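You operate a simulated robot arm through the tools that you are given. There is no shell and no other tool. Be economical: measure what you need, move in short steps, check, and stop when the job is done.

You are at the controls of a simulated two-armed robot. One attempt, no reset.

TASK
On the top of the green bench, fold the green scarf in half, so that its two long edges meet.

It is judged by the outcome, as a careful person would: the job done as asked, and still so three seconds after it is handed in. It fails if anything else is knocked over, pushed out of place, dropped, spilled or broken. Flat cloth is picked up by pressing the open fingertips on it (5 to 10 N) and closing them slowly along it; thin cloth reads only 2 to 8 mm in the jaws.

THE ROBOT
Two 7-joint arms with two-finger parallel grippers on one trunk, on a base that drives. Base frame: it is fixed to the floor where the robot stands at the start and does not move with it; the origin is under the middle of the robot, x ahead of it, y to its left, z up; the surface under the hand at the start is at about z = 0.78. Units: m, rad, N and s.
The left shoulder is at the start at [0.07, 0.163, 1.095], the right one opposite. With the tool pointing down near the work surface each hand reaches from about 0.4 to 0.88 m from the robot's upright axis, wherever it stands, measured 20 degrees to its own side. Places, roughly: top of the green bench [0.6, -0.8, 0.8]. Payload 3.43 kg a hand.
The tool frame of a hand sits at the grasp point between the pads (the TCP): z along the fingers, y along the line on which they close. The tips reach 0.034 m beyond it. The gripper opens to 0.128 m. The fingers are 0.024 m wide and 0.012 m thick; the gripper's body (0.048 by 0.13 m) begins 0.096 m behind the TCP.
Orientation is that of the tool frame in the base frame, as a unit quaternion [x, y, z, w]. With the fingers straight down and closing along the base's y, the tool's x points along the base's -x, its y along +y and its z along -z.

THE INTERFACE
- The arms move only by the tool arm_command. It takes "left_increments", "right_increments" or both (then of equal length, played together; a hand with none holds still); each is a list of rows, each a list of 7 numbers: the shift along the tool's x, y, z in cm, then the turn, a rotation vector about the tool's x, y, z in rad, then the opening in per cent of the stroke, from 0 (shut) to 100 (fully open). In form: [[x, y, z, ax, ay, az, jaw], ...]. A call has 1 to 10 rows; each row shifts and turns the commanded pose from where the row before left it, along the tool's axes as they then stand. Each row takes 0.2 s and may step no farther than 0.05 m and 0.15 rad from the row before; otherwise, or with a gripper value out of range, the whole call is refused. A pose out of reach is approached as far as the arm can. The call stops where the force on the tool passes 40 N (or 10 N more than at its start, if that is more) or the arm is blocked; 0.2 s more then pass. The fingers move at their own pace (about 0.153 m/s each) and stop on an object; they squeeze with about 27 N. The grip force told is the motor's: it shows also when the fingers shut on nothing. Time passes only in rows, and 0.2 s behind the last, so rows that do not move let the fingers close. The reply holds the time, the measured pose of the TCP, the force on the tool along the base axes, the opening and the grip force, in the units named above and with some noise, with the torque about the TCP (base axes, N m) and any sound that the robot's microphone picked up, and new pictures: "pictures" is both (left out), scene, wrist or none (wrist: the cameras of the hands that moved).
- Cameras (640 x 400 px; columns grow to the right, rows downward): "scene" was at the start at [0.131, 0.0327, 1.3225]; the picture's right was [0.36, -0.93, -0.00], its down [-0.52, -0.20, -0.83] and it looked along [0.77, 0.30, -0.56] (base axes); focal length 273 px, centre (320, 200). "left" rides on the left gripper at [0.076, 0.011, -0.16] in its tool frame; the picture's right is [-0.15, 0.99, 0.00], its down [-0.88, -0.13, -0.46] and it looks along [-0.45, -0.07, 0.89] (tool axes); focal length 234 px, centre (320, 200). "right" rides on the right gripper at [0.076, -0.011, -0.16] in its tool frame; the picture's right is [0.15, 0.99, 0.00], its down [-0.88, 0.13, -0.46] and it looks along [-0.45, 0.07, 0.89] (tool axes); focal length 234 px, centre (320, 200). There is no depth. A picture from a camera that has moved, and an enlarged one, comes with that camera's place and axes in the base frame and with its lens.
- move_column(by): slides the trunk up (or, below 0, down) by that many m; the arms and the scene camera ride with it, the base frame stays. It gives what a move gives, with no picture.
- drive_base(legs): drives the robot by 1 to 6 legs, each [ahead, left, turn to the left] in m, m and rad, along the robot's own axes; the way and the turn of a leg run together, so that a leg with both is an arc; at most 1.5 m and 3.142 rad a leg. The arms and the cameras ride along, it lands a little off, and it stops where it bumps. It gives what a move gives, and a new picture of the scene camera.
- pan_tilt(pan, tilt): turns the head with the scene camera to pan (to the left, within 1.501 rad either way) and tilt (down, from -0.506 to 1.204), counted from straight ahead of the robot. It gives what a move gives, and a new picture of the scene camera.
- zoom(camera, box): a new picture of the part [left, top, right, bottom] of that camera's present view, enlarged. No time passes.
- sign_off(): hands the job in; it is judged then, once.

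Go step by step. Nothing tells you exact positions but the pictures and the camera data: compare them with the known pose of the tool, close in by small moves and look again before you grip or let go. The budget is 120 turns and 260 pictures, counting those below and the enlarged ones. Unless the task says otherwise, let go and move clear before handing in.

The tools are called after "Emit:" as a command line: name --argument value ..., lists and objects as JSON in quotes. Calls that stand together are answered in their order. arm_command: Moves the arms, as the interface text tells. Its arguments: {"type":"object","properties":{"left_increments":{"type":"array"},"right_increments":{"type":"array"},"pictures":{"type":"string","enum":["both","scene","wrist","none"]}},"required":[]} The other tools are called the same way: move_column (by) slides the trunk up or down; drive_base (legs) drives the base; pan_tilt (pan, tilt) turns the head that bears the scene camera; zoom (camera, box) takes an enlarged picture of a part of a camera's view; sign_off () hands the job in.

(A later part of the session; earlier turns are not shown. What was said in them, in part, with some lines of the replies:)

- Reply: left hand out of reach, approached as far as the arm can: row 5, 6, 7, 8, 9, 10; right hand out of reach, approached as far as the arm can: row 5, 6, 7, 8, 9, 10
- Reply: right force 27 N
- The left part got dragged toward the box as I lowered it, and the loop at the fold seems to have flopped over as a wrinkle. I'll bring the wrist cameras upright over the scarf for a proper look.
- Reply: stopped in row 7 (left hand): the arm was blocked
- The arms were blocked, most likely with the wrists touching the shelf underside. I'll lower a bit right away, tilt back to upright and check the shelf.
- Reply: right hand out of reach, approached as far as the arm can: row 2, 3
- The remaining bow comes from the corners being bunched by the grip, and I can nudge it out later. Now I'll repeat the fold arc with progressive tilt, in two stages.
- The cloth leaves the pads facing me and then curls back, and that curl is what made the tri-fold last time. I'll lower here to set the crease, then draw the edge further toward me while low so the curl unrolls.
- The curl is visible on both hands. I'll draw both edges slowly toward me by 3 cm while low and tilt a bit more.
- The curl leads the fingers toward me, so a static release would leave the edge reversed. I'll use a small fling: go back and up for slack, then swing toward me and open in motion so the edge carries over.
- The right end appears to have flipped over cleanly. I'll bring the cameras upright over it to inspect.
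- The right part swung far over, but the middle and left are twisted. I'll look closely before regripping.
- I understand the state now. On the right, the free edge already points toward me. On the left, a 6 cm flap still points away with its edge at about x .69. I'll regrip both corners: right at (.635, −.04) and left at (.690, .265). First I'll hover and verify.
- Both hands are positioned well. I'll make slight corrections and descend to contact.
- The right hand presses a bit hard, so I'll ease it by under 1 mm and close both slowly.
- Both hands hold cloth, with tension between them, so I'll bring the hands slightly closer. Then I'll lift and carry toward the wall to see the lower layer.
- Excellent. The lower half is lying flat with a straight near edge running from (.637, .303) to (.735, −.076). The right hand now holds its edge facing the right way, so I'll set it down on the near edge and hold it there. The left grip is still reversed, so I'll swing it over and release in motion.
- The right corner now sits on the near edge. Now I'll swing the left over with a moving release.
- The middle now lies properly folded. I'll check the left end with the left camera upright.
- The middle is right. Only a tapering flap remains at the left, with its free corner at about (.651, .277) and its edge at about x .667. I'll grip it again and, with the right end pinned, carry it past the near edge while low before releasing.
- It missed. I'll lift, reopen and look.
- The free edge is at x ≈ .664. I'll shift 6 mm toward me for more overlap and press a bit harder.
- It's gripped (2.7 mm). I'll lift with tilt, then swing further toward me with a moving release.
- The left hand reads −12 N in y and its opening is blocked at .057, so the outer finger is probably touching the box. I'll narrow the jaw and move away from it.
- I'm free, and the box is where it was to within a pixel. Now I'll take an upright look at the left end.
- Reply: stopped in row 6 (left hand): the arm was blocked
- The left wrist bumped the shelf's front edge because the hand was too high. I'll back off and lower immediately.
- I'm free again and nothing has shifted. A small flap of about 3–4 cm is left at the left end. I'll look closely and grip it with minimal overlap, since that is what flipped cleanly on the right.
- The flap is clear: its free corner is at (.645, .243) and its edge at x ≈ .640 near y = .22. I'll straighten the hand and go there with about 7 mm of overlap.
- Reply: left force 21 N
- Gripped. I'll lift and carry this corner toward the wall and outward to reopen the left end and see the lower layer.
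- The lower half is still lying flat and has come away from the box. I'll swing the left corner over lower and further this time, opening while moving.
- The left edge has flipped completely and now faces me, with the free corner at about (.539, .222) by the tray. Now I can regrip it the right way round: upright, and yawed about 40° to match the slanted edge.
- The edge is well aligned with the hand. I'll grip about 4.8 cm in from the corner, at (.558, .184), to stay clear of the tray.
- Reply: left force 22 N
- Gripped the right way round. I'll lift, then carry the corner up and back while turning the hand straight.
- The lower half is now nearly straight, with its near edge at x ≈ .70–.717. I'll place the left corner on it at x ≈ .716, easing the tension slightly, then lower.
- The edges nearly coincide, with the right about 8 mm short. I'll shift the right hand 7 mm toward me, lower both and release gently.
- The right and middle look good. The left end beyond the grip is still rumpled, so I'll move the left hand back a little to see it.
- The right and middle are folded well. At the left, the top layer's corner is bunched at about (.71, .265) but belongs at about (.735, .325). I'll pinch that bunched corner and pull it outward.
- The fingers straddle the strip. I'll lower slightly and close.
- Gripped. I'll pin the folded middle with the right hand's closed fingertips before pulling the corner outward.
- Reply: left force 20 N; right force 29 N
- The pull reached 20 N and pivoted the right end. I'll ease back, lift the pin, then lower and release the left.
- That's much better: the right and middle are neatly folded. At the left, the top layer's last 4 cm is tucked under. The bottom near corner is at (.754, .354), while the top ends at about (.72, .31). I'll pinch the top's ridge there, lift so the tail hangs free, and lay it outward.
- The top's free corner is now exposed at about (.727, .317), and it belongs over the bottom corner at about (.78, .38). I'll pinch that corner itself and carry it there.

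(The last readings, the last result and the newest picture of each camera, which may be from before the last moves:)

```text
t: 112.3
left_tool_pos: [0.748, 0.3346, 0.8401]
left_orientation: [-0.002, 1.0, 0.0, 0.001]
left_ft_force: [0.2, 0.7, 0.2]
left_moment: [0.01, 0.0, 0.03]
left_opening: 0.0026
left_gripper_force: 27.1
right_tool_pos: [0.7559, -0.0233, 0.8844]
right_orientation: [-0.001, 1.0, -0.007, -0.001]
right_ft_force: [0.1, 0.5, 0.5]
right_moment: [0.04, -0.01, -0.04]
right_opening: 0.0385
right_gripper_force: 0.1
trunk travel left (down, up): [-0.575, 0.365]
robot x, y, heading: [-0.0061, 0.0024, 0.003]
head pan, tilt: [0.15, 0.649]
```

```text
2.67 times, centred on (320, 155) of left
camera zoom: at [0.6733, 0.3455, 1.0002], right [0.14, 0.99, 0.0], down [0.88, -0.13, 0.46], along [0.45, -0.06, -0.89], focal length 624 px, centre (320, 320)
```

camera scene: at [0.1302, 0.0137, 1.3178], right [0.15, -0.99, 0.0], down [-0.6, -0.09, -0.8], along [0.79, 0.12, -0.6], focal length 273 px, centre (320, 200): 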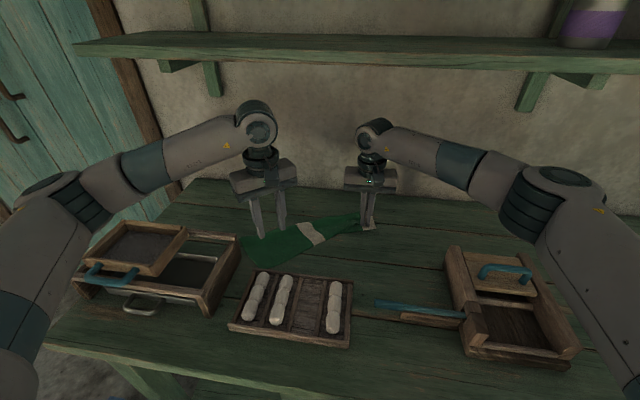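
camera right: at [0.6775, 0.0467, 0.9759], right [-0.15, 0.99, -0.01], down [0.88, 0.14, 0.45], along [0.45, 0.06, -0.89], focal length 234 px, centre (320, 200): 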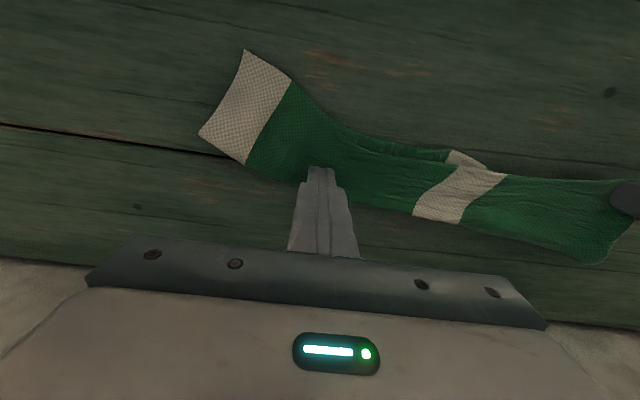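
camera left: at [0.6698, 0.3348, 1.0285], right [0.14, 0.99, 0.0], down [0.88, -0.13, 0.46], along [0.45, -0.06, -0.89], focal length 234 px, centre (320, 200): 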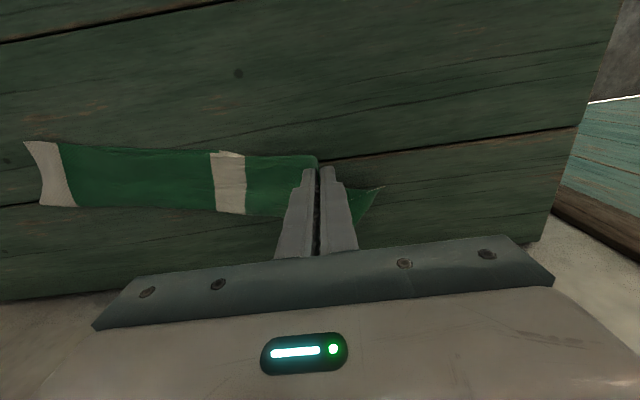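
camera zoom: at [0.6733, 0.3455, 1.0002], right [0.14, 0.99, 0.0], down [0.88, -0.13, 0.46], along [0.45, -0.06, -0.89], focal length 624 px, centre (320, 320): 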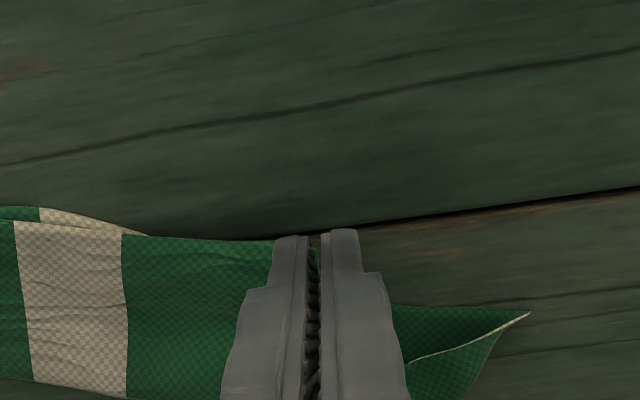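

I'll lift this corner a little higher so the tail hangs free and I can see how it is bunched.

Emit:
arm_command --left_increments '[[-0.5, 0.3, -1.5, 0, 0, 0, 0], [-0.5, 0.3, -1.5, 0, 0, 0, 0], [0, 0, -1.5, 0, 0, 0, 0], [0, 0, 0, 0, 0, 0, 0]]' --pictures "none"

Emit:
zoom --camera "scene" --box '[218, 160, 288, 220]'

Emit:
zoom --camera "left" --box '[240, 120, 420, 240]'

```text
t: 113.3
left_tool_pos: [0.7585, 0.3399, 0.8872]
left_orientation: [-0.002, 1.0, 0.001, 0.0]
left_ft_force: [1.0, 0.2, -0.4]
left_moment: [0.01, -0.02, -0.02]
left_opening: 0.0022
left_gripper_force: 26.7
right_tool_pos: [0.7564, -0.0234, 0.8835]
right_orientation: [-0.001, 1.0, -0.007, -0.002]
right_ft_force: [0.0, -0.4, -0.3]
right_moment: [0.01, 0.0, 0.0]
right_opening: 0.038
right_gripper_force: 0.0
trunk travel left (down, up): [-0.575, 0.365]
robot x, y, heading: [-0.0045, -0.0048, 0.005]
head pan, tilt: [0.15, 0.649]
```

```text
6.67 times, centred on (253, 190) of scene
camera zoom: at [0.1305, 0.0138, 1.3178], right [0.15, -0.99, 0.0], down [-0.6, -0.09, -0.8], along [0.79, 0.12, -0.6], focal length 1817 px, centre (767, 267)
```

zoom: 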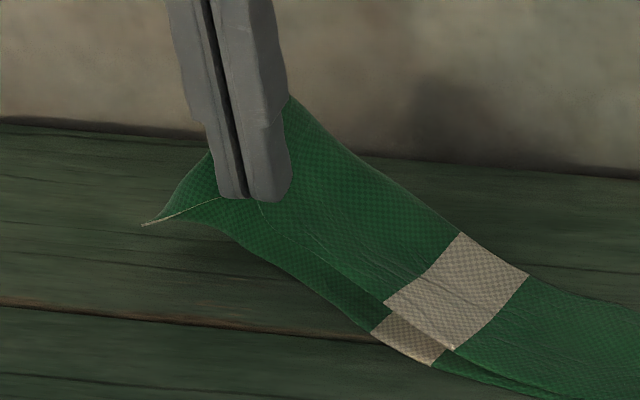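

```text
3.33 times, centred on (330, 180) of left
camera zoom: at [0.6833, 0.3517, 1.0453], right [0.14, 0.99, 0.0], down [0.88, -0.13, 0.46], along [0.45, -0.06, -0.89], focal length 781 px, centre (287, 267)
```

zoom: 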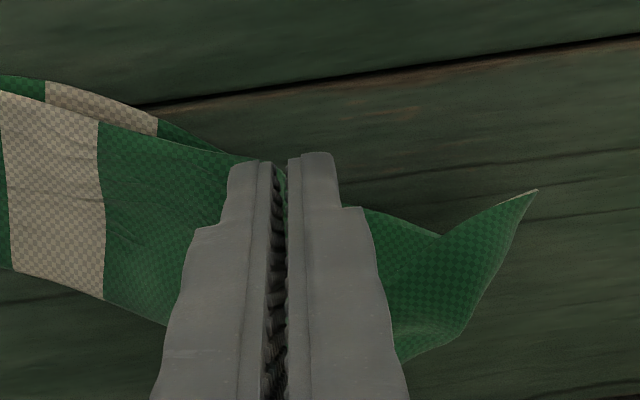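

Now it's clear: the top corner lies out by the bottom tip at (.797, .427), and the pleat forms only because I set the pinch down too far in. I'll set it down at about (.78, .37), on the line to the tip, and release.

Emit:
arm_command --left_increments '[[-0.7, 1.0, 0.5, 0, 0, 0, 0], [-0.7, 1.0, 1.2, 0, 0, 0, 0], [-0.7, 1.0, 1.5, 0, 0, 0, 0], [0, 0.2, 1.5, 0, 0, 0, 0], [0, 0, 1.5, 0, 0, 0, 0], [0, 0, 0, 0, 0, 0, 5], [0, 0, 0, 0, 0, 0, 14], [0, 0, 0, 0, 0, 0, 24], [0, 0, -2.5, 0, 0, 0, 28], [0, 0, -3, 0, 0, 0, 28]]' --pictures "none"

Emit:
zoom --camera "scene" --box '[218, 180, 298, 240]'

Emit:
zoom --camera "left" --box '[120, 80, 440, 250]'

```text
t: 115.5
left_tool_pos: [0.7782, 0.3718, 0.8812]
left_orientation: [-0.001, 1.0, 0.001, 0.0]
left_ft_force: [0.4, -0.6, 0.3]
left_moment: [0.04, -0.03, -0.04]
left_opening: 0.0357
left_gripper_force: 0.0
right_tool_pos: [0.7548, -0.0242, 0.8846]
right_orientation: [0.0, 1.0, -0.007, -0.002]
right_ft_force: [0.1, 0.0, -0.2]
right_moment: [-0.01, -0.01, -0.03]
right_opening: 0.0385
right_gripper_force: 0.0
trunk travel left (down, up): [-0.575, 0.365]
robot x, y, heading: [-0.0046, -0.0022, 0.003]
head pan, tilt: [0.15, 0.649]
```

```text
6.67 times, centred on (258, 210) of scene
camera zoom: at [0.1298, 0.0134, 1.3178], right [0.15, -0.99, 0.0], down [-0.6, -0.09, -0.8], along [0.79, 0.12, -0.6], focal length 1817 px, centre (733, 133)
```

zoom: 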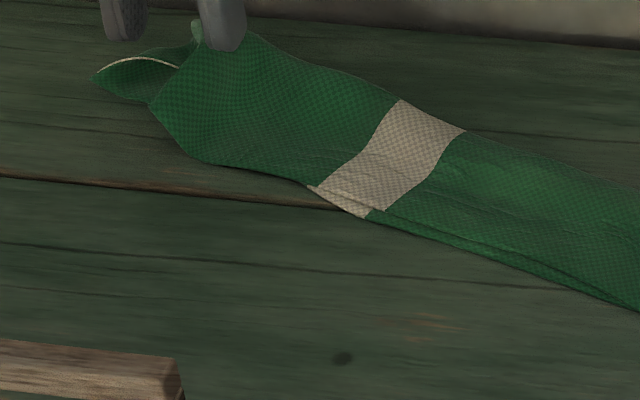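

```text
2.00 times, centred on (280, 165) of left
camera zoom: at [0.7035, 0.3825, 1.0396], right [0.14, 0.99, 0.0], down [0.88, -0.13, 0.46], along [0.45, -0.06, -0.89], focal length 468 px, centre (400, 270)
```

zoom: 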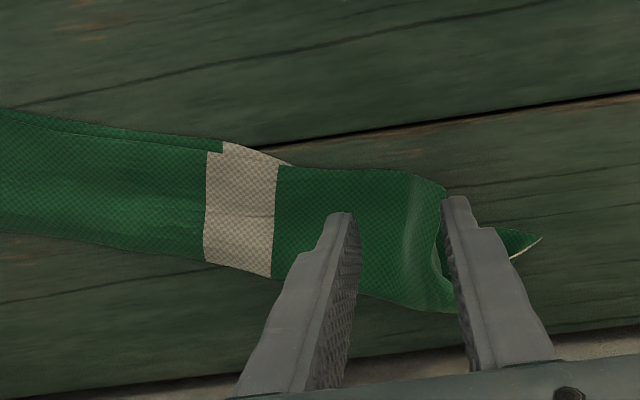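

That's much smoother. I'll retract the left hand to check the whole scarf.

Emit:
arm_command --left_increments '[[3, 1, -0.5, 0, 0, 0, 28], [4, 1, -0.5, 0, 0, 0, 28], [4, 1, 0, 0, 0, 0, 28], [4, 1, 0, 0, 0, 0, 28], [2, 1, 0, 0, 0, 0, 28]]' --pictures "none"

Emit:
zoom --camera "scene" --box '[218, 170, 378, 260]'

Emit:
zoom --camera "scene" --box '[222, 180, 277, 220]'

Emit:
zoom --camera "left" --box '[140, 200, 460, 400]'

```text
t: 116.8
left_tool_pos: [0.6094, 0.4235, 0.8909]
left_orientation: [-0.002, 1.0, 0.001, 0.001]
left_ft_force: [0.9, -0.7, -0.3]
left_moment: [0.01, -0.03, -0.01]
left_opening: 0.0359
left_gripper_force: 0.1
right_tool_pos: [0.7553, -0.022, 0.885]
right_orientation: [-0.001, 1.0, -0.008, -0.002]
right_ft_force: [-0.3, -0.5, -0.9]
right_moment: [0.02, 0.01, -0.04]
right_opening: 0.0383
right_gripper_force: 0.1
trunk travel left (down, up): [-0.575, 0.365]
robot x, y, heading: [-0.0079, -0.0019, 0.002]
head pan, tilt: [0.15, 0.649]
```

```text
4.00 times, centred on (298, 215) of scene
camera zoom: at [0.13, 0.0141, 1.3179], right [0.15, -0.99, 0.0], down [-0.6, -0.09, -0.8], along [0.79, 0.12, -0.6], focal length 1090 px, centre (408, 140)
```

zoom: 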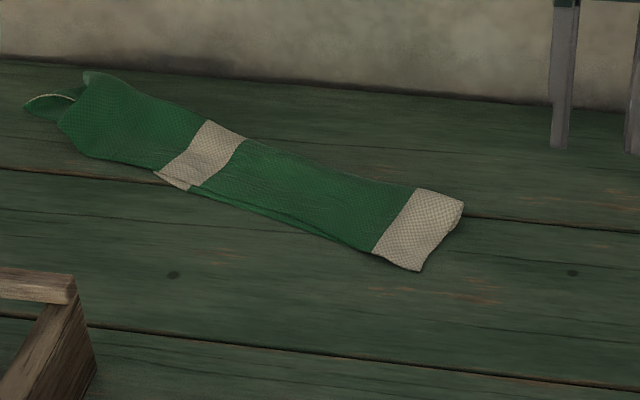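

```text
10.00 times, centred on (250, 200) of scene
camera zoom: at [0.13, 0.0141, 1.3179], right [0.15, -0.99, 0.0], down [-0.6, -0.09, -0.8], along [0.79, 0.12, -0.6], focal length 2726 px, centre (1025, 200)
```

zoom: 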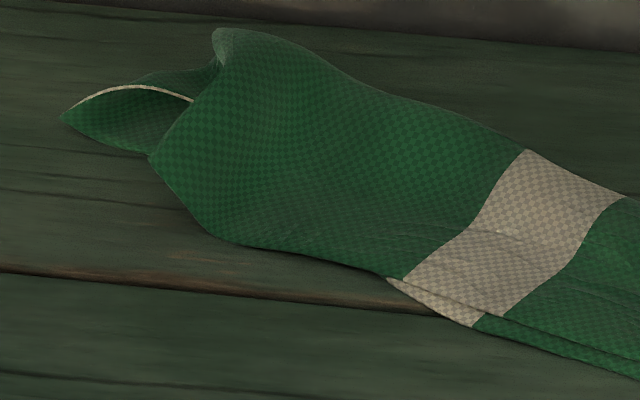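

```text
2.00 times, centred on (300, 300) of left
camera zoom: at [0.5342, 0.4335, 1.0494], right [0.14, 0.99, 0.0], down [0.88, -0.13, 0.46], along [0.45, -0.06, -0.89], focal length 468 px, centre (360, 0)
```

zoom: 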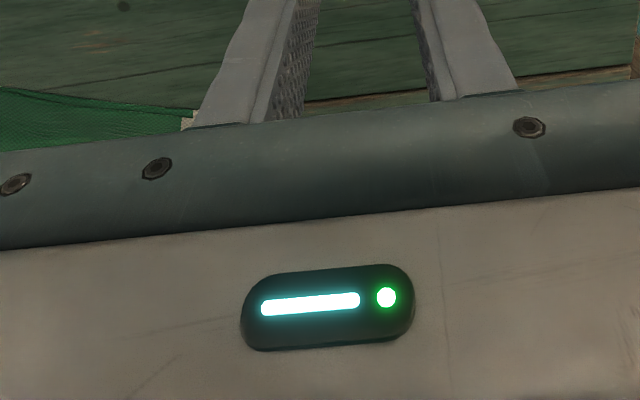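

Most of the scarf is folded well; only the left 5 cm still has a pleat, with its tip at (.82, .45). That is at the limit of the left arm's reach, so I'll bring the hands in and shift the base 0.12 m to the left.

Emit:
arm_command --left_increments '[[-2, -3, 0, 0, 0, 0, 28], [-2, -3, 0, 0, 0, 0, 28], [-2, -3, 0, 0, 0, 0, 28], [-2, -3, 0, 0, 0, 0, 28], [0, 0, 0, 0, 0, 0, 28]]' --right_increments '[[1, -2, -0.5, 0, 0, 0, 28], [1, -2, -0.5, 0, 0, 0, 28], [1, -2, 0, 0, 0, 0, 28], [1, -2, 0, 0, 0, 0, 28], [0, 0, 0, 0, 0, 0, 28]]' --pictures "none"

Emit:
drive_base --legs '[[0, 0.12, 0]]'

```text
t: 118.0
left_tool_pos: [0.6897, 0.3044, 0.8888]
left_orientation: [-0.002, 1.0, 0.0, 0.001]
left_ft_force: [0.4, 0.1, -0.4]
left_moment: [-0.03, -0.02, 0.01]
left_opening: 0.0356
left_gripper_force: 0.0
right_tool_pos: [0.7167, -0.1031, 0.8963]
right_orientation: [-0.002, 1.0, -0.008, -0.002]
right_ft_force: [-0.3, 0.5, 1.1]
right_moment: [-0.07, -0.02, -0.03]
right_opening: 0.0358
right_gripper_force: 0.0
trunk travel left (down, up): [-0.575, 0.365]
robot x, y, heading: [-0.0076, -0.0003, 0.002]
head pan, tilt: [0.15, 0.649]
```

```text
t: 119.2
left_tool_pos: [0.6898, 0.42, 0.8904]
left_orientation: [-0.001, 1.0, 0.001, 0.0]
left_ft_force: [-0.1, -0.3, 0.2]
left_moment: [-0.01, 0.0, 0.02]
left_opening: 0.036
left_gripper_force: 0.1
right_tool_pos: [0.7168, 0.0132, 0.8944]
right_orientation: [-0.001, 1.0, -0.008, -0.001]
right_ft_force: [-0.2, 0.6, -0.1]
right_moment: [-0.04, -0.01, -0.02]
right_opening: 0.0357
right_gripper_force: 0.1
trunk travel left (down, up): [-0.575, 0.365]
robot x, y, heading: [-0.0008, 0.1171, -0.002]
head pan, tilt: [0.15, 0.649]
camera scene: at [0.1298, 0.1321, 1.3178], right [0.15, -0.99, 0.0], down [-0.6, -0.09, -0.8], along [0.79, 0.12, -0.6], focal length 273 px, centre (320, 200)
```

scene: 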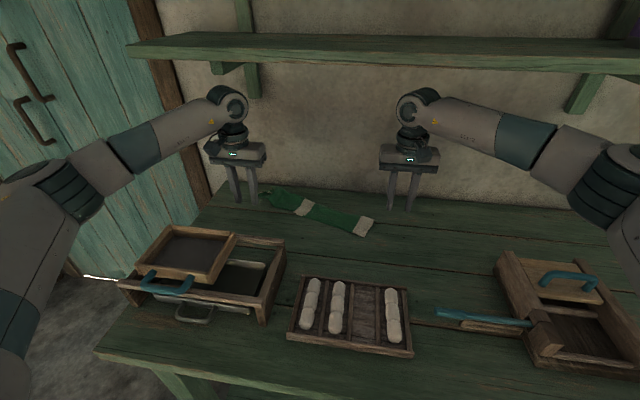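

The base moved cleanly. Now I'll use the left camera over the left end.

Emit:
arm_command --left_increments '[[-3, 0, 0, 0, 0, 0, 28], [-3, 0, 0, 0, 0, 0, 28], [-3, 0, 0, 0, 0, 0, 28], [0, 0, 0, 0, 0, 0, 28]]' --pictures "none"

Emit:
zoom --camera "left" --box '[140, 60, 460, 240]'

Emit:
zoom --camera "scene" --box '[255, 180, 325, 225]'

```text
t: 120.2
left_tool_pos: [0.7793, 0.4211, 0.8897]
left_orientation: [0.0, 1.0, 0.0, 0.001]
left_ft_force: [0.2, 0.2, 1.4]
left_moment: [-0.02, -0.02, 0.04]
left_opening: 0.0357
left_gripper_force: 0.1
right_tool_pos: [0.7163, 0.0127, 0.8955]
right_orientation: [-0.001, 1.0, -0.008, -0.002]
right_ft_force: [0.8, 0.2, 0.8]
right_moment: [0.0, -0.01, -0.02]
right_opening: 0.0359
right_gripper_force: 0.0
trunk travel left (down, up): [-0.575, 0.365]
robot x, y, heading: [-0.0045, 0.1166, 0.005]
head pan, tilt: [0.15, 0.649]
```

```text
2.00 times, centred on (300, 150) of left
camera zoom: at [0.7028, 0.4311, 1.0492], right [0.14, 0.99, 0.0], down [0.88, -0.13, 0.46], along [0.45, -0.07, -0.89], focal length 468 px, centre (360, 300)
```

zoom: 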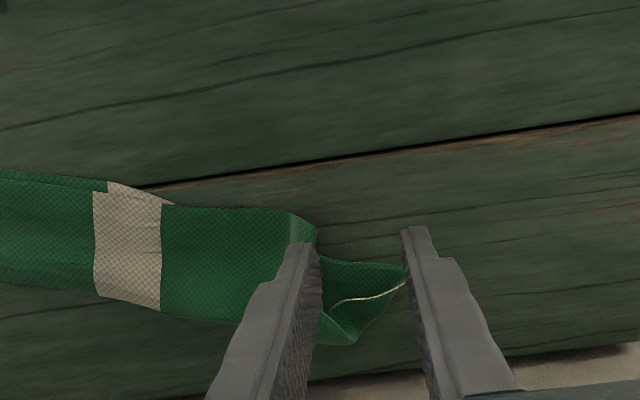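

```text
8.89 times, centred on (290, 202) of scene
camera zoom: at [0.1293, 0.1325, 1.3179], right [0.15, -0.99, 0.0], down [-0.6, -0.09, -0.8], along [0.79, 0.12, -0.6], focal length 2423 px, centre (587, 178)
```

zoom: 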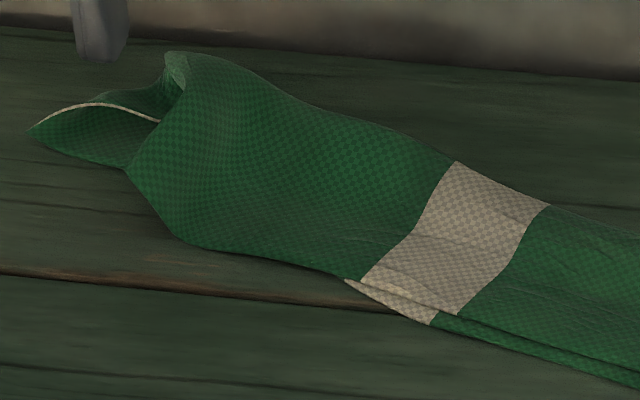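

The top layer's free corner is tucked under the ridge at about (.79, .39). I'll pinch that ridge and peel it back to the right to expose the corner, then carry the corner itself out to the bottom corner at (.814, .438).

Emit:
arm_command --left_increments '[[-0.7, -1.5, 1.5, 0, 0, 0, 28], [-0.7, -1.6, 2, 0, 0, 0, 28], [0, 0, 2, 0, 0, 0, 28], [0, 0, 1.3, 0, 0, 0, 28], [0, 0, 0, 0, 0, 0, 28]]' --pictures "none"

Emit:
zoom --camera "left" --box '[220, 100, 420, 225]'

```text
t: 121.4
left_tool_pos: [0.7931, 0.3874, 0.8216]
left_orientation: [-0.001, 1.0, 0.002, 0.001]
left_ft_force: [0.2, 0.3, 0.0]
left_moment: [-0.03, -0.01, 0.04]
left_opening: 0.0358
left_gripper_force: 0.0
right_tool_pos: [0.7164, 0.0133, 0.8953]
right_orientation: [-0.001, 1.0, -0.007, -0.001]
right_ft_force: [0.3, 0.8, 0.1]
right_moment: [0.05, 0.02, -0.02]
right_opening: 0.0359
right_gripper_force: 0.0
trunk travel left (down, up): [-0.575, 0.365]
robot x, y, heading: [-0.0048, 0.1185, 0.002]
head pan, tilt: [0.15, 0.649]
```

```text
3.20 times, centred on (320, 162) of left
camera zoom: at [0.7183, 0.3991, 0.9809], right [0.14, 0.99, 0.0], down [0.88, -0.13, 0.46], along [0.45, -0.07, -0.89], focal length 749 px, centre (320, 320)
```

zoom: 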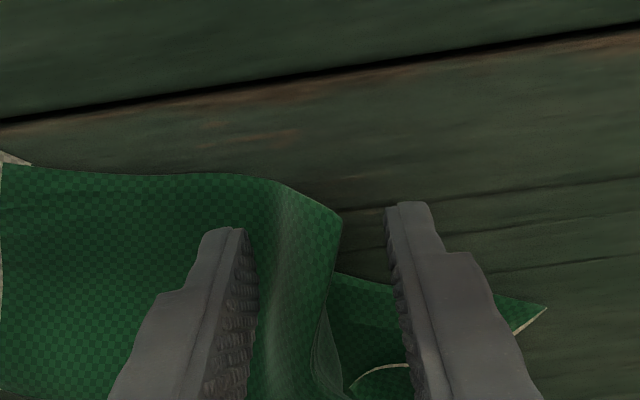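

Emit:
arm_command --left_increments '[[0, 0, 0.2, 0, 0, 0, 24], [0, 0, 0, 0, 0, 0, 16], [0, 0, 0, 0, 0, 0, 8], [0, 0, 0, 0, 0, 0, 0], [0, 0, 0, 0, 0, 0, 0], [0, 0, -2, 0, 0, 0, 0], [0, -1, -2, 0, 0, 0, 0], [0, -2, -0.5, 0, 0, 0, 0], [0, -2, 0, 0, 0, 0, 0], [0, 0, 0, 0, 0, 0, 0]]' --pictures "none"

Emit:
zoom --camera "scene" --box '[250, 165, 330, 225]'

Emit:
zoom --camera "left" --box '[200, 100, 460, 260]'

```text
t: 123.6
left_tool_pos: [0.793, 0.3389, 0.8656]
left_orientation: [-0.001, 1.0, 0.001, 0.001]
left_ft_force: [0.0, 0.3, 0.6]
left_moment: [-0.01, -0.01, -0.03]
left_opening: 0.0028
left_gripper_force: 27.0
right_tool_pos: [0.7172, 0.0132, 0.8937]
right_orientation: [-0.002, 1.0, -0.007, -0.001]
right_ft_force: [-0.6, 0.3, -0.1]
right_moment: [-0.04, 0.02, -0.02]
right_opening: 0.0356
right_gripper_force: 0.1
trunk travel left (down, up): [-0.575, 0.365]
robot x, y, heading: [-0.0025, 0.1153, 0.002]
head pan, tilt: [0.15, 0.649]
```

```text
6.67 times, centred on (290, 195) of scene
camera zoom: at [0.1299, 0.1321, 1.3178], right [0.15, -0.99, 0.0], down [-0.6, -0.09, -0.8], along [0.79, 0.12, -0.6], focal length 1817 px, centre (520, 233)
```

zoom: 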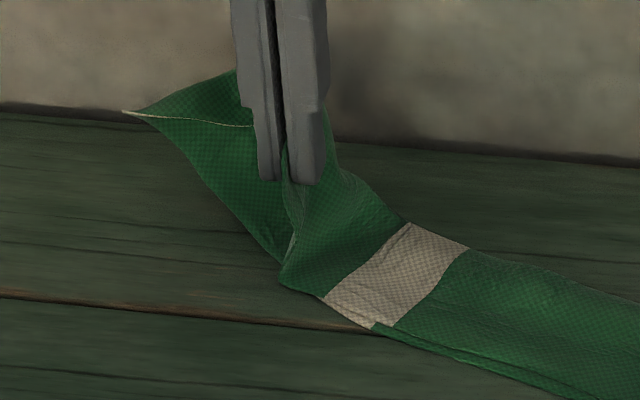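

```text
2.46 times, centred on (330, 180) of left
camera zoom: at [0.7184, 0.3501, 1.0245], right [0.14, 0.99, 0.0], down [0.88, -0.13, 0.46], along [0.45, -0.06, -0.89], focal length 576 px, centre (295, 249)
```

zoom: 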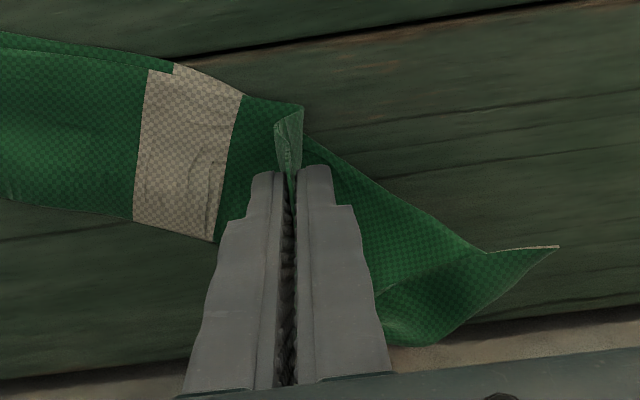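

Now it's exposed: the bottom's near corner is the tip, and the top's free corner hangs just on the near side of the fingers. I'll set this down, release and look for the corner.

Emit:
arm_command --left_increments '[[0, -0.5, 1.5, 0, 0, 0, 0], [0, -0.5, 1.5, 0, 0, 0, 0], [0, 0, 1.2, 0, 0, 0, 0], [0, 0, 0, 0, 0, 0, 6], [0, 0, 0, 0, 0, 0, 16], [0, 0, 0, 0, 0, 0, 28], [0, 0, -2.5, 0, 0, 0, 28], [0, 0, -3, 0, 0, 0, 28], [0, 2, -1, 0, 0, 0, 28], [0, 1, 0, 0, 0, 0, 28]]' --pictures "none"

Emit:
zoom --camera "scene" --box '[250, 170, 330, 230]'

Emit:
zoom --camera "left" --box '[140, 80, 460, 260]'

```text
t: 125.8
left_tool_pos: [0.7928, 0.3581, 0.8876]
left_orientation: [-0.001, 1.0, 0.002, 0.001]
left_ft_force: [-0.7, -0.3, -0.2]
left_moment: [-0.01, -0.01, -0.02]
left_opening: 0.036
left_gripper_force: 0.0
right_tool_pos: [0.7182, 0.0126, 0.8944]
right_orientation: [-0.001, 1.0, -0.007, -0.002]
right_ft_force: [0.1, -0.6, -0.4]
right_moment: [0.04, 0.0, 0.03]
right_opening: 0.0357
right_gripper_force: 0.1
trunk travel left (down, up): [-0.575, 0.365]
robot x, y, heading: [-0.0047, 0.1178, 0.001]
head pan, tilt: [0.15, 0.649]
```

```text
6.67 times, centred on (290, 200) of scene
camera zoom: at [0.1299, 0.1315, 1.3178], right [0.15, -0.99, 0.0], down [-0.6, -0.09, -0.8], along [0.79, 0.12, -0.6], focal length 1817 px, centre (520, 200)
```

zoom: 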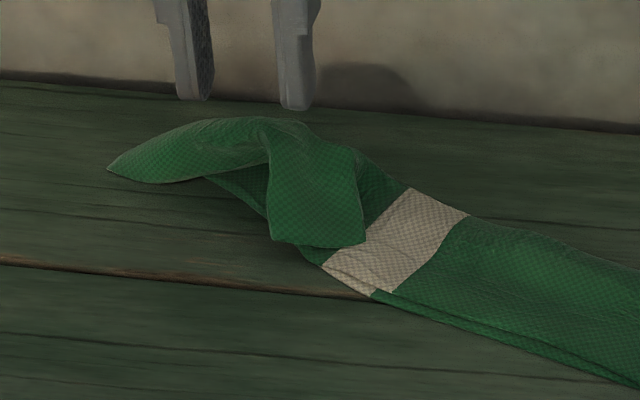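

```text
2.00 times, centred on (300, 170) of left
camera zoom: at [0.7178, 0.3689, 1.0476], right [0.15, 0.99, 0.0], down [0.88, -0.13, 0.46], along [0.45, -0.07, -0.89], focal length 468 px, centre (360, 260)
```

zoom: 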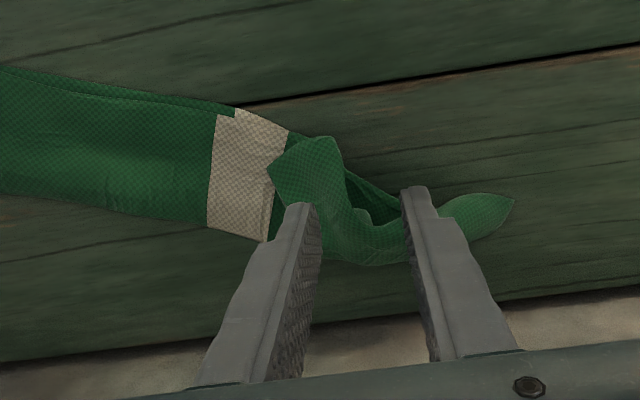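

The top corner now lies flipped over on top. I'll press lightly with closed fingertips on that flap and drag it outward, which should unroll it toward the bottom corner.

Emit:
arm_command --left_increments '[[0, -1.9, 0, 0, 0, 0, 0], [0, -1.9, 1.6, 0, 0, 0, 0], [0, 0, 2.5, 0, 0, 0, 0], [0, 0, 2.2, 0, 0, 0, 0], [0, 0, 0.4, 0, 0, 0, 0], [0, 0, 0.2, 0, 0, 0, 0], [0, 0, 0, 0, 0, 0, 0]]' --pictures "none"

```text
t: 127.4
left_tool_pos: [0.7943, 0.3199, 0.8202]
left_orientation: [-0.001, 1.0, 0.001, 0.001]
left_ft_force: [0.6, 0.3, 1.7]
left_moment: [0.05, -0.05, -0.03]
left_opening: 0.0
left_gripper_force: 26.8
right_tool_pos: [0.7167, 0.0119, 0.895]
right_orientation: [-0.001, 1.0, -0.006, -0.002]
right_ft_force: [0.5, 0.1, -0.5]
right_moment: [0.0, 0.03, 0.01]
right_opening: 0.0355
right_gripper_force: 0.2
trunk travel left (down, up): [-0.575, 0.365]
robot x, y, heading: [-0.0062, 0.1147, 0.001]
head pan, tilt: [0.15, 0.649]
```

Emit:
arm_command --left_increments '[[0, 0.6, 0.12, 0, 0, 0, 0], [-0.2, 1.2, 0, 0, 0, 0, 0], [-0.3, 1.2, 0, 0, 0, 0, 0], [-0.3, 1.2, 0, 0, 0, 0, 0], [-0.3, 1.2, 0, 0, 0, 0, 0], [-0.3, 1.2, 0, 0, 0, 0, 0], [0, 0, 0, 0, 0, 0, 0]]' --pictures "none"

Emit:
zoom --camera "scene" --box '[245, 165, 335, 230]'

```text
t: 129.0
left_tool_pos: [0.8077, 0.3871, 0.8175]
left_orientation: [-0.001, 1.0, 0.001, 0.002]
left_ft_force: [0.1, -1.7, 4.5]
left_moment: [-0.02, 0.08, 0.01]
left_opening: 0.0
left_gripper_force: 27.6
right_tool_pos: [0.7167, 0.0127, 0.8951]
right_orientation: [-0.001, 1.0, -0.007, -0.002]
right_ft_force: [1.0, 0.4, 0.1]
right_moment: [-0.05, -0.02, -0.01]
right_opening: 0.0358
right_gripper_force: 0.1
trunk travel left (down, up): [-0.575, 0.365]
robot x, y, heading: [-0.005, 0.113, 0.004]
head pan, tilt: [0.15, 0.649]
```

```text
6.15 times, centred on (290, 198) of scene
camera zoom: at [0.1293, 0.1313, 1.3179], right [0.15, -0.99, 0.0], down [-0.6, -0.09, -0.8], along [0.79, 0.12, -0.6], focal length 1677 px, centre (505, 215)
```

zoom: 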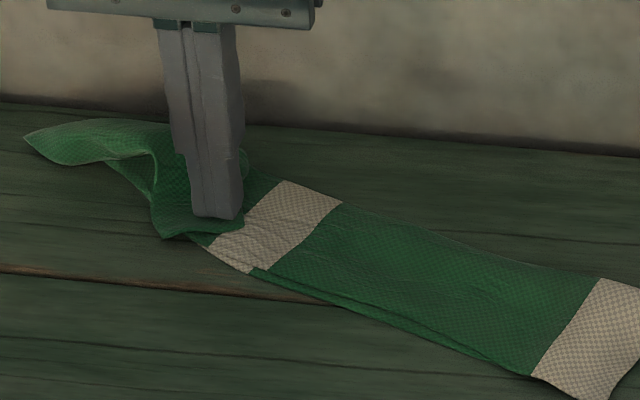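

The whole scarf slid instead of unrolling. I'll pin it with the right hand at about (.752, .22) and then drag with the left.

Emit:
arm_command --right_increments '[[-0.9, 4.5, 0, 0, 0, 0, 0], [-0.9, 4.5, 0, 0, 0, 0, 0], [-0.9, 4.5, 0, 0, 0, 0, 0], [-0.8, 4.5, 0, 0, 0, 0, 0], [0, 2.7, 1, 0, 0, 0, 0], [0, 0, 2.5, 0, 0, 0, 0], [0, 0, 2.5, 0, 0, 0, 0], [0, 0, 1.3, 0, 0, 0, 0], [0, 0, 0.5, 0, 0, 0, 0], [0, 0, 0, 0, 0, 0, 0]]' --pictures "none"

```text
t: 131.2
left_tool_pos: [0.8065, 0.3875, 0.8189]
left_orientation: [-0.001, 1.0, 0.001, 0.001]
left_ft_force: [0.7, 0.1, 1.1]
left_moment: [0.0, -0.03, -0.03]
left_opening: 0.0002
left_gripper_force: 26.7
right_tool_pos: [0.7499, 0.2192, 0.8163]
right_orientation: [-0.001, 1.0, -0.007, 0.0]
right_ft_force: [1.9, 1.7, 15.1]
right_moment: [0.19, 0.08, -0.04]
right_opening: 0.0
right_gripper_force: 26.9
trunk travel left (down, up): [-0.575, 0.365]
robot x, y, heading: [-0.0062, 0.1167, 0.006]
head pan, tilt: [0.15, 0.649]
```

Pinned at 15 N. Now I'll drag outward with light left pressure.

Emit:
arm_command --left_increments '[[0, 0.5, 0.1, 0, 0, 0, 0], [-0.2, 1.2, 0, 0, 0, 0, 0], [-0.2, 1.2, 0, 0, 0, 0, 0], [-0.2, 1.2, 0, 0, 0, 0, 0], [-0.2, 1.2, 0, 0, 0, 0, 0], [0, 0, 0, 0, 0, 0, 0]]' --pictures "none"

Emit:
zoom --camera "scene" --box '[230, 165, 340, 235]'

```text
t: 132.6
left_tool_pos: [0.8146, 0.4397, 0.8205]
left_orientation: [-0.001, 1.0, 0.001, 0.002]
left_ft_force: [-0.3, 0.7, 0.1]
left_moment: [0.01, 0.04, 0.02]
left_opening: 0.0
left_gripper_force: 26.7
right_tool_pos: [0.749, 0.2188, 0.8163]
right_orientation: [-0.001, 1.0, -0.007, -0.001]
right_ft_force: [4.5, 2.9, 25.9]
right_moment: [0.31, 0.05, -0.05]
right_opening: 0.0
right_gripper_force: 27.0
trunk travel left (down, up): [-0.575, 0.365]
robot x, y, heading: [-0.0035, 0.115, 0.005]
head pan, tilt: [0.15, 0.649]
```

```text
5.71 times, centred on (285, 200) of scene
camera zoom: at [0.1271, 0.1316, 1.3182], right [0.15, -0.99, 0.0], down [-0.6, -0.09, -0.8], along [0.79, 0.12, -0.6], focal length 1558 px, centre (520, 200)
```

zoom: 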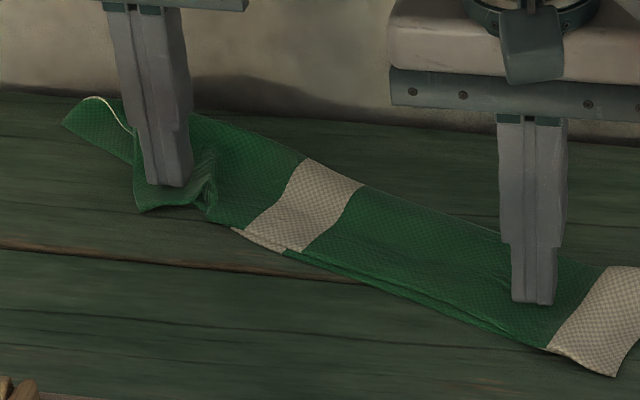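

It's unrolling nicely. I'll lift the left hand slightly and view it.

Emit:
arm_command --left_increments '[[0, 0, -2.5, 0, 0, 0, 0], [0, 0, -3, 0, 0, 0, 20], [0, 1, -1, 0, 0, 0, 28], [0, 0, 0, 0, 0, 0, 28]]' --pictures "none"

Emit:
zoom --camera "left" --box '[140, 80, 460, 260]'

Emit:
zoom --camera "scene" --box '[235, 175, 305, 225]'

```text
t: 133.6
left_tool_pos: [0.8133, 0.4494, 0.8862]
left_orientation: [-0.001, 1.0, 0.001, 0.001]
left_ft_force: [0.8, 0.4, 0.0]
left_moment: [0.03, 0.03, 0.0]
left_opening: 0.0358
left_gripper_force: 0.0
right_tool_pos: [0.75, 0.2195, 0.8163]
right_orientation: [-0.001, 1.0, -0.006, -0.001]
right_ft_force: [3.1, 1.9, 25.2]
right_moment: [0.21, 0.13, -0.02]
right_opening: 0.0001
right_gripper_force: 26.9
trunk travel left (down, up): [-0.575, 0.365]
robot x, y, heading: [-0.0038, 0.1191, 0.004]
head pan, tilt: [0.15, 0.649]
```

```text
2.00 times, centred on (300, 170) of left
camera zoom: at [0.738, 0.4596, 1.0449], right [0.14, 0.99, 0.0], down [0.88, -0.13, 0.46], along [0.45, -0.06, -0.89], focal length 468 px, centre (360, 260)
```

zoom: 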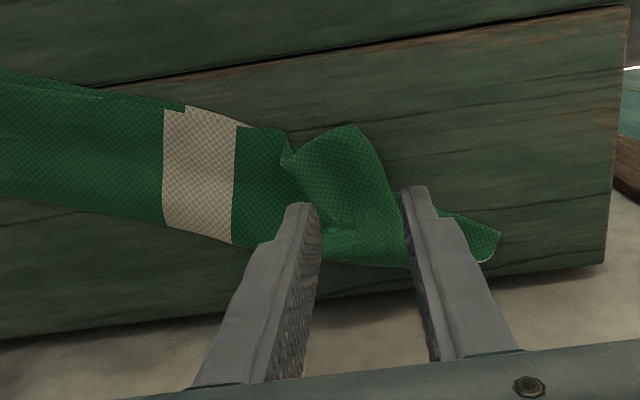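

```text
8.00 times, centred on (270, 200) of scene
camera zoom: at [0.1269, 0.1314, 1.3182], right [0.15, -0.99, 0.0], down [-0.6, -0.09, -0.8], along [0.79, 0.12, -0.6], focal length 2181 px, centre (720, 200)
```

zoom: 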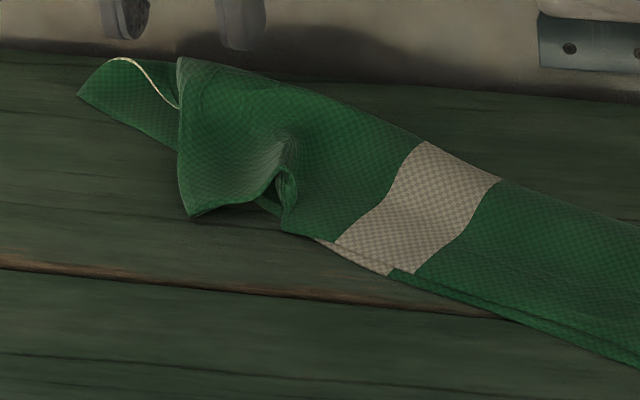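

The free top corner is now out at (.786, .45) and the bottom corner is at (.86, .53), close to the wall. I'll use the pinned right hand to drag the whole scarf about 12 cm right and slightly toward me, which should also trail the left tail straighter.

Emit:
arm_command --right_increments '[[0.3, -1.5, 0, 0, 0, 0, 0], [0.3, -1.5, 0, 0, 0, 0, 0], [0.3, -1.5, 0, 0, 0, 0, 0], [0.3, -1.5, 0, 0, 0, 0, 0], [0.3, -1.5, 0, 0, 0, 0, 0], [0.3, -1.5, 0, 0, 0, 0, 0], [0.3, -1.5, 0, 0, 0, 0, 0], [0.3, -1.5, 0, 0, 0, 0, 0], [0, 0, 0, 0, 0, 0, 0]]' --pictures "none"

Emit:
zoom --camera "scene" --box '[235, 170, 395, 260]'

```text
t: 135.6
left_tool_pos: [0.8141, 0.4493, 0.8852]
left_orientation: [-0.001, 1.0, 0.0, 0.001]
left_ft_force: [-0.4, -0.5, -0.5]
left_moment: [0.01, -0.02, 0.0]
left_opening: 0.0357
left_gripper_force: 0.1
right_tool_pos: [0.727, 0.0984, 0.8162]
right_orientation: [0.001, 1.0, -0.009, 0.0]
right_ft_force: [0.1, 1.2, 14.8]
right_moment: [0.12, 0.16, -0.02]
right_opening: 0.0001
right_gripper_force: 26.5
trunk travel left (down, up): [-0.575, 0.365]
robot x, y, heading: [-0.0084, 0.1132, 0.002]
head pan, tilt: [0.15, 0.649]
```

```text
4.00 times, centred on (315, 215) of scene
camera zoom: at [0.128, 0.1322, 1.318], right [0.15, -0.99, 0.0], down [-0.6, -0.09, -0.8], along [0.79, 0.12, -0.6], focal length 1090 px, centre (340, 140)
```

zoom: 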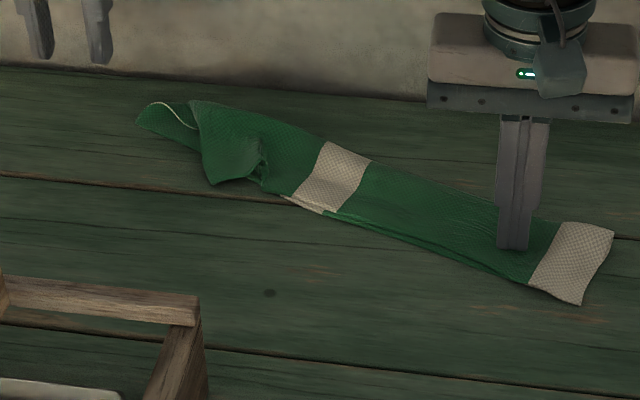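

The whole scarf slid intact. The top corner is now at (.754, .326) and the bottom corner at (.83, .41), both reachable. With the right hand still pinning, I'll pinch the top corner.

Emit:
arm_command --left_increments '[[1.9, -4, 0, 0, 0, 0, 28], [1.9, -4, 0, 0, 0, 0, 28], [1.9, -4.1, 1.5, 0, 0, 0, 28], [0, 0, 2.5, 0, 0, 0, 28], [0, 0, 2.2, 0, 0, 0, 28], [0, 0, 0, 0, 0, 0, 28]]' --pictures "none"

Emit:
zoom --camera "left" --box '[200, 90, 440, 240]'

```text
t: 137.0
left_tool_pos: [0.7573, 0.3281, 0.821]
left_orientation: [-0.001, 1.0, 0.001, 0.002]
left_ft_force: [0.0, 0.6, 0.8]
left_moment: [0.01, 0.02, 0.01]
left_opening: 0.0359
left_gripper_force: 0.1
right_tool_pos: [0.7266, 0.0985, 0.8147]
right_orientation: [-0.001, 1.0, -0.008, -0.001]
right_ft_force: [-0.7, -1.5, 13.6]
right_moment: [0.01, 0.19, 0.02]
right_opening: 0.0001
right_gripper_force: 26.9
trunk travel left (down, up): [-0.575, 0.365]
robot x, y, heading: [-0.0077, 0.1138, 0.005]
head pan, tilt: [0.15, 0.649]
```

```text
2.67 times, centred on (320, 165) of left
camera zoom: at [0.6819, 0.3388, 0.9805], right [0.14, 0.99, 0.0], down [0.88, -0.13, 0.46], along [0.45, -0.06, -0.89], focal length 624 px, centre (320, 293)
```

zoom: 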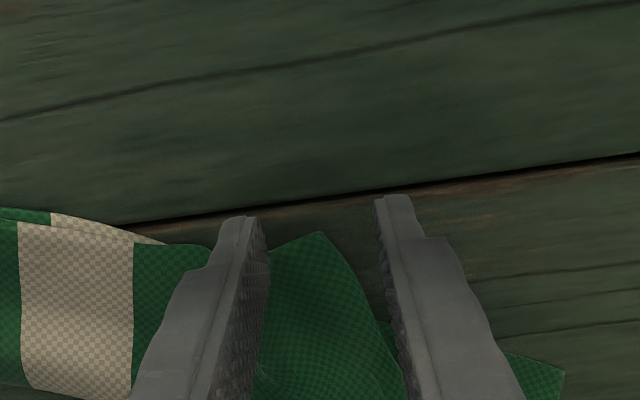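

Emit:
arm_command --left_increments '[[-0.3, 0, 0.3, 0, 0, 0, 28], [0, 0, 0.25, 0, 0, 0, 24], [0, 0, 0, 0, 0, 0, 18], [0, 0, 0, 0, 0, 0, 12], [0, 0, 0, 0, 0, 0, 6], [0, 0, 0, 0, 0, 0, 0], [0, 0, 0, 0, 0, 0, 0]]' --pictures "none"

```text
t: 138.6
left_tool_pos: [0.7621, 0.3276, 0.8167]
left_orientation: [-0.001, 1.0, 0.001, 0.003]
left_ft_force: [1.7, -2.2, 11.0]
left_moment: [-0.09, -0.12, -0.02]
left_opening: 0.0019
left_gripper_force: 26.5
right_tool_pos: [0.7264, 0.097, 0.8163]
right_orientation: [-0.001, 1.0, -0.007, -0.002]
right_ft_force: [0.4, 0.4, 6.7]
right_moment: [0.02, 0.03, -0.02]
right_opening: 0.0
right_gripper_force: 26.9
trunk travel left (down, up): [-0.575, 0.365]
robot x, y, heading: [-0.0056, 0.1177, 0.01]
head pan, tilt: [0.15, 0.649]
```

Gripped. I'll lift slightly and carry the corner out toward the bottom corner.

Emit:
arm_command --left_increments '[[0, 0, -1.5, 0, 0, 0, 0], [-1, 1, -1, 0, 0, 0, 0], [-1.5, 1.5, 0, 0, 0, 0, 0], [-1.5, 1.5, 0, 0, 0, 0, 0], [-1.0, 1.5, 0, 0, 0, 0, 0], [0, 0, 0, 0, 0, 0, 0]]' --pictures "none"

Emit:
zoom --camera "scene" --box '[245, 165, 345, 230]'

Emit:
zoom --camera "left" --box '[180, 90, 460, 240]'

```text
t: 140.0
left_tool_pos: [0.8104, 0.3838, 0.8424]
left_orientation: [-0.002, 1.0, 0.0, 0.002]
left_ft_force: [-3.3, -8.6, -0.7]
left_moment: [-0.31, 0.17, -0.12]
left_opening: 0.0022
left_gripper_force: 27.0
right_tool_pos: [0.7265, 0.0985, 0.8171]
right_orientation: [-0.001, 1.0, -0.007, -0.001]
right_ft_force: [1.6, 7.2, 11.0]
right_moment: [0.27, -0.01, -0.04]
right_opening: 0.0
right_gripper_force: 26.9
trunk travel left (down, up): [-0.575, 0.365]
robot x, y, heading: [-0.0011, 0.1186, -0.001]
head pan, tilt: [0.15, 0.649]
```

```text
6.15 times, centred on (295, 198) of scene
camera zoom: at [0.1285, 0.1315, 1.318], right [0.15, -0.99, 0.0], down [-0.6, -0.09, -0.8], along [0.79, 0.12, -0.6], focal length 1677 px, centre (474, 215)
```

zoom: 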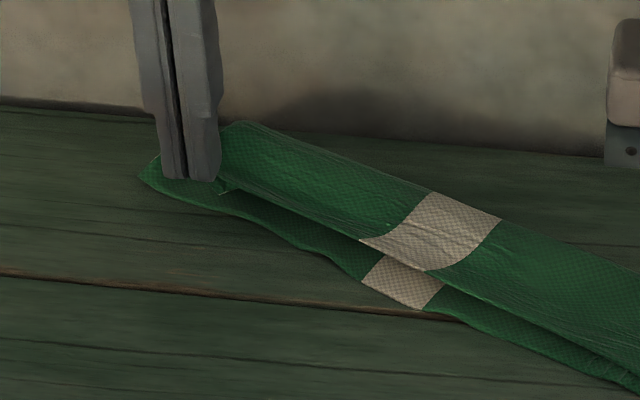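

```text
2.29 times, centred on (320, 165) of left
camera zoom: at [0.7355, 0.3946, 1.0008], right [0.15, 0.99, 0.0], down [0.88, -0.13, 0.46], along [0.45, -0.07, -0.89], focal length 535 px, centre (320, 280)
```

zoom: 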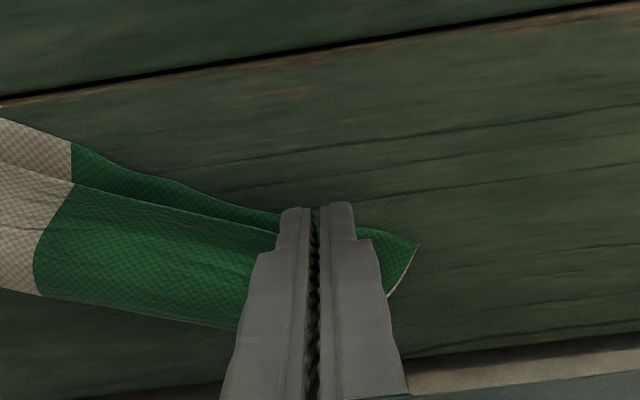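

Excellent. The top corner is pulled fully out and lines up with the bottom's left end. I'll relax the tension a little, lower and release.

Emit:
arm_command --left_increments '[[0.5, -0.5, 0.4, 0, 0, 0, 0], [0.4, -0.4, 1.0, 0, 0, 0, 0], [0, 0, 0.6, 0, 0, 0, 0], [0, 0, 0, 0, 0, 0, 5], [0, 0, 0, 0, 0, 0, 12], [0, 0, 0, 0, 0, 0, 20], [0, 0, -2, 0, 0, 0, 24], [0, 0, -3, 0, 0, 0, 24], [0, 0, -1, 0, 0, 0, 24]]' --right_increments '[[0, 0, 0, 0, 0, 0, 0], [0, 0, 0, 0, 0, 0, 0], [0, 0, 0, 0, 0, 0, 0], [0, 0, -1, 0, 0, 0, 0], [0, 0, -2, 0, 0, 0, 0], [0, 0, -2, 0, 0, 0, 0], [0, 0, -2, 0, 0, 0, 0], [0, 0, 0, 0, 0, 0, 0], [0, 0, 0, 0, 0, 0, 0]]' --pictures "none"

Emit:
zoom --camera "scene" --box '[245, 170, 405, 260]'

Emit:
zoom --camera "left" --box '[120, 60, 440, 240]'

```text
t: 142.0
left_tool_pos: [0.8029, 0.3742, 0.8798]
left_orientation: [-0.001, 1.0, 0.001, 0.001]
left_ft_force: [0.2, 0.0, 0.3]
left_moment: [0.01, 0.02, 0.0]
left_opening: 0.0306
left_gripper_force: 0.0
right_tool_pos: [0.7291, 0.0984, 0.8859]
right_orientation: [-0.002, 1.0, -0.007, -0.001]
right_ft_force: [-0.4, -0.6, -0.3]
right_moment: [0.03, 0.0, 0.03]
right_opening: 0.0004
right_gripper_force: 27.0
trunk travel left (down, up): [-0.575, 0.365]
robot x, y, heading: [-0.0043, 0.1187, 0.0]
head pan, tilt: [0.15, 0.649]
```

```text
4.00 times, centred on (325, 215) of scene
camera zoom: at [0.1298, 0.1318, 1.3178], right [0.15, -0.99, 0.0], down [-0.6, -0.09, -0.8], along [0.79, 0.12, -0.6], focal length 1090 px, centre (300, 140)
```

zoom: 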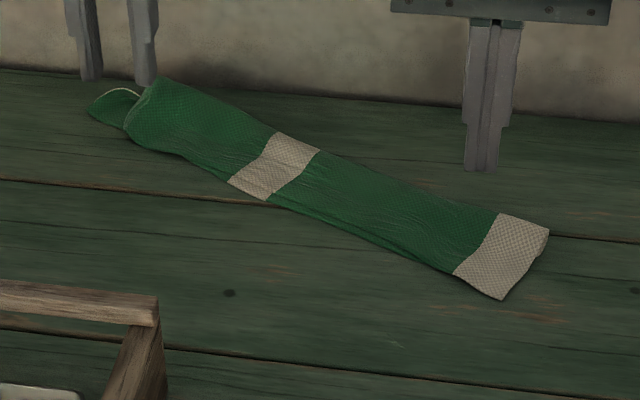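

```text
2.00 times, centred on (280, 150) of left
camera zoom: at [0.7269, 0.3861, 1.0388], right [0.14, 0.99, 0.0], down [0.88, -0.13, 0.46], along [0.45, -0.07, -0.89], focal length 468 px, centre (400, 300)
```

zoom: 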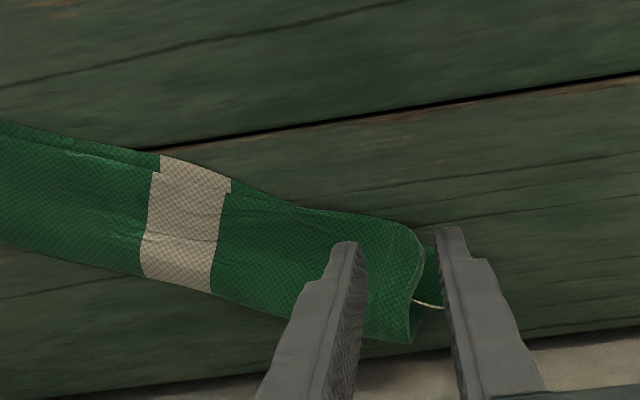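

This is a clean half fold now: the long edges run together along the near side, with only about 2 cm of length offset at the left end. I'll retract both hands clear and take a final look.

Emit:
arm_command --left_increments '[[0, 1, -0.5, 0, 0, 0, 24], [3, 1, 0, 0, 0, 0, 24], [4, 1, 0, 0, 0, 0, 24], [4, 0, 0, 0, 0, 0, 24], [4, 0, 0, 0, 0, 0, 24], [3, 0, -1, 0, 0, 0, 24]]' --right_increments '[[0, -3, 0, 0, 0, 0, 10], [0, -4, 0, 0, 0, 0, 20], [0, -4, 0, 0, 0, 0, 20], [0, -4, 0, 0, 0, 0, 20], [0, 0, 0, 0, 0, 0, 20], [0, 0, 0, 0, 0, 0, 20]]' --pictures "scene"

Emit:
zoom --camera "scene" --box '[255, 175, 335, 230]'

Emit:
zoom --camera "scene" --box '[310, 200, 390, 255]'

```text
t: 143.4
left_tool_pos: [0.6216, 0.4036, 0.8966]
left_orientation: [-0.001, 1.0, 0.001, 0.002]
left_ft_force: [0.0, 0.4, -0.3]
left_moment: [0.0, -0.03, 0.01]
left_opening: 0.0307
left_gripper_force: 0.1
right_tool_pos: [0.7279, -0.0523, 0.889]
right_orientation: [-0.001, 1.0, -0.007, -0.001]
right_ft_force: [0.0, 0.3, 0.6]
right_moment: [-0.01, -0.02, -0.01]
right_opening: 0.0255
right_gripper_force: 0.0
trunk travel left (down, up): [-0.575, 0.365]
robot x, y, heading: [-0.0052, 0.1193, 0.0]
head pan, tilt: [0.15, 0.649]
camera scene: at [0.129, 0.1312, 1.3179], right [0.15, -0.99, 0.0], down [-0.6, -0.09, -0.8], along [0.79, 0.12, -0.6], focal length 273 px, centre (320, 200)
```

scene: 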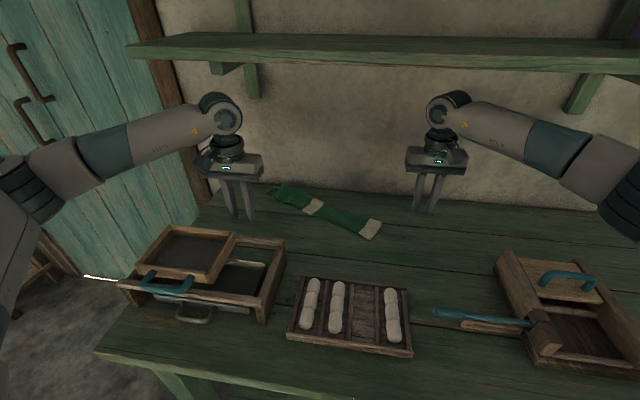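

```text
7.27 times, centred on (295, 202) of scene
camera zoom: at [0.129, 0.1312, 1.3179], right [0.15, -0.99, 0.0], down [-0.6, -0.09, -0.8], along [0.79, 0.12, -0.6], focal length 1982 px, centre (502, 182)
```

zoom: 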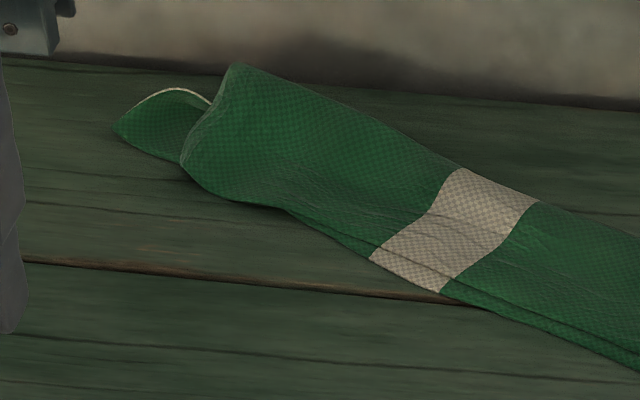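

```text
7.27 times, centred on (350, 228) of scene
camera zoom: at [0.129, 0.1312, 1.3179], right [0.15, -0.99, 0.0], down [-0.6, -0.09, -0.8], along [0.79, 0.12, -0.6], focal length 1982 px, centre (102, 0)
```

zoom: 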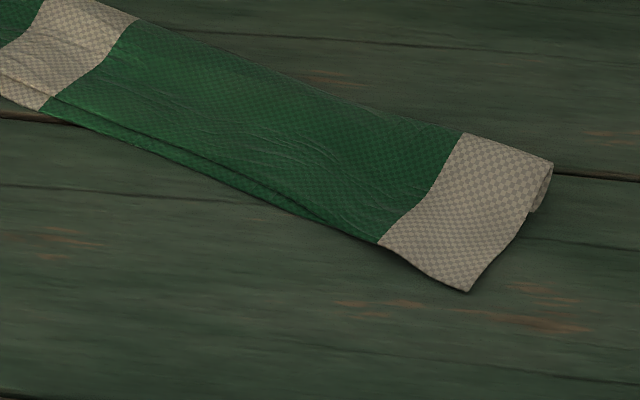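

The scarf is folded in half lengthwise with its long edges together. Both hands are open and clear, and the surrounding items look to be in their places, so I'm handing in.

Emit:
sign_off

```text
The job is handed in.
```

The green scarf is folded in half lengthwise on the bench. Its long edges meet to within about 1 cm along most of its length, but a small pleat is left in the last few centimetres at the left end. There the top layer is partly tucked under and stops about 2–3 cm short of the bottom corner.

The scarf now lies at a slight angle, and its left end is nearer the wall than at the start. The left wrist touched the shelf and the left gripper touched the open box along the way. In the pictures I checked, nothing had been knocked over or moved out of place.
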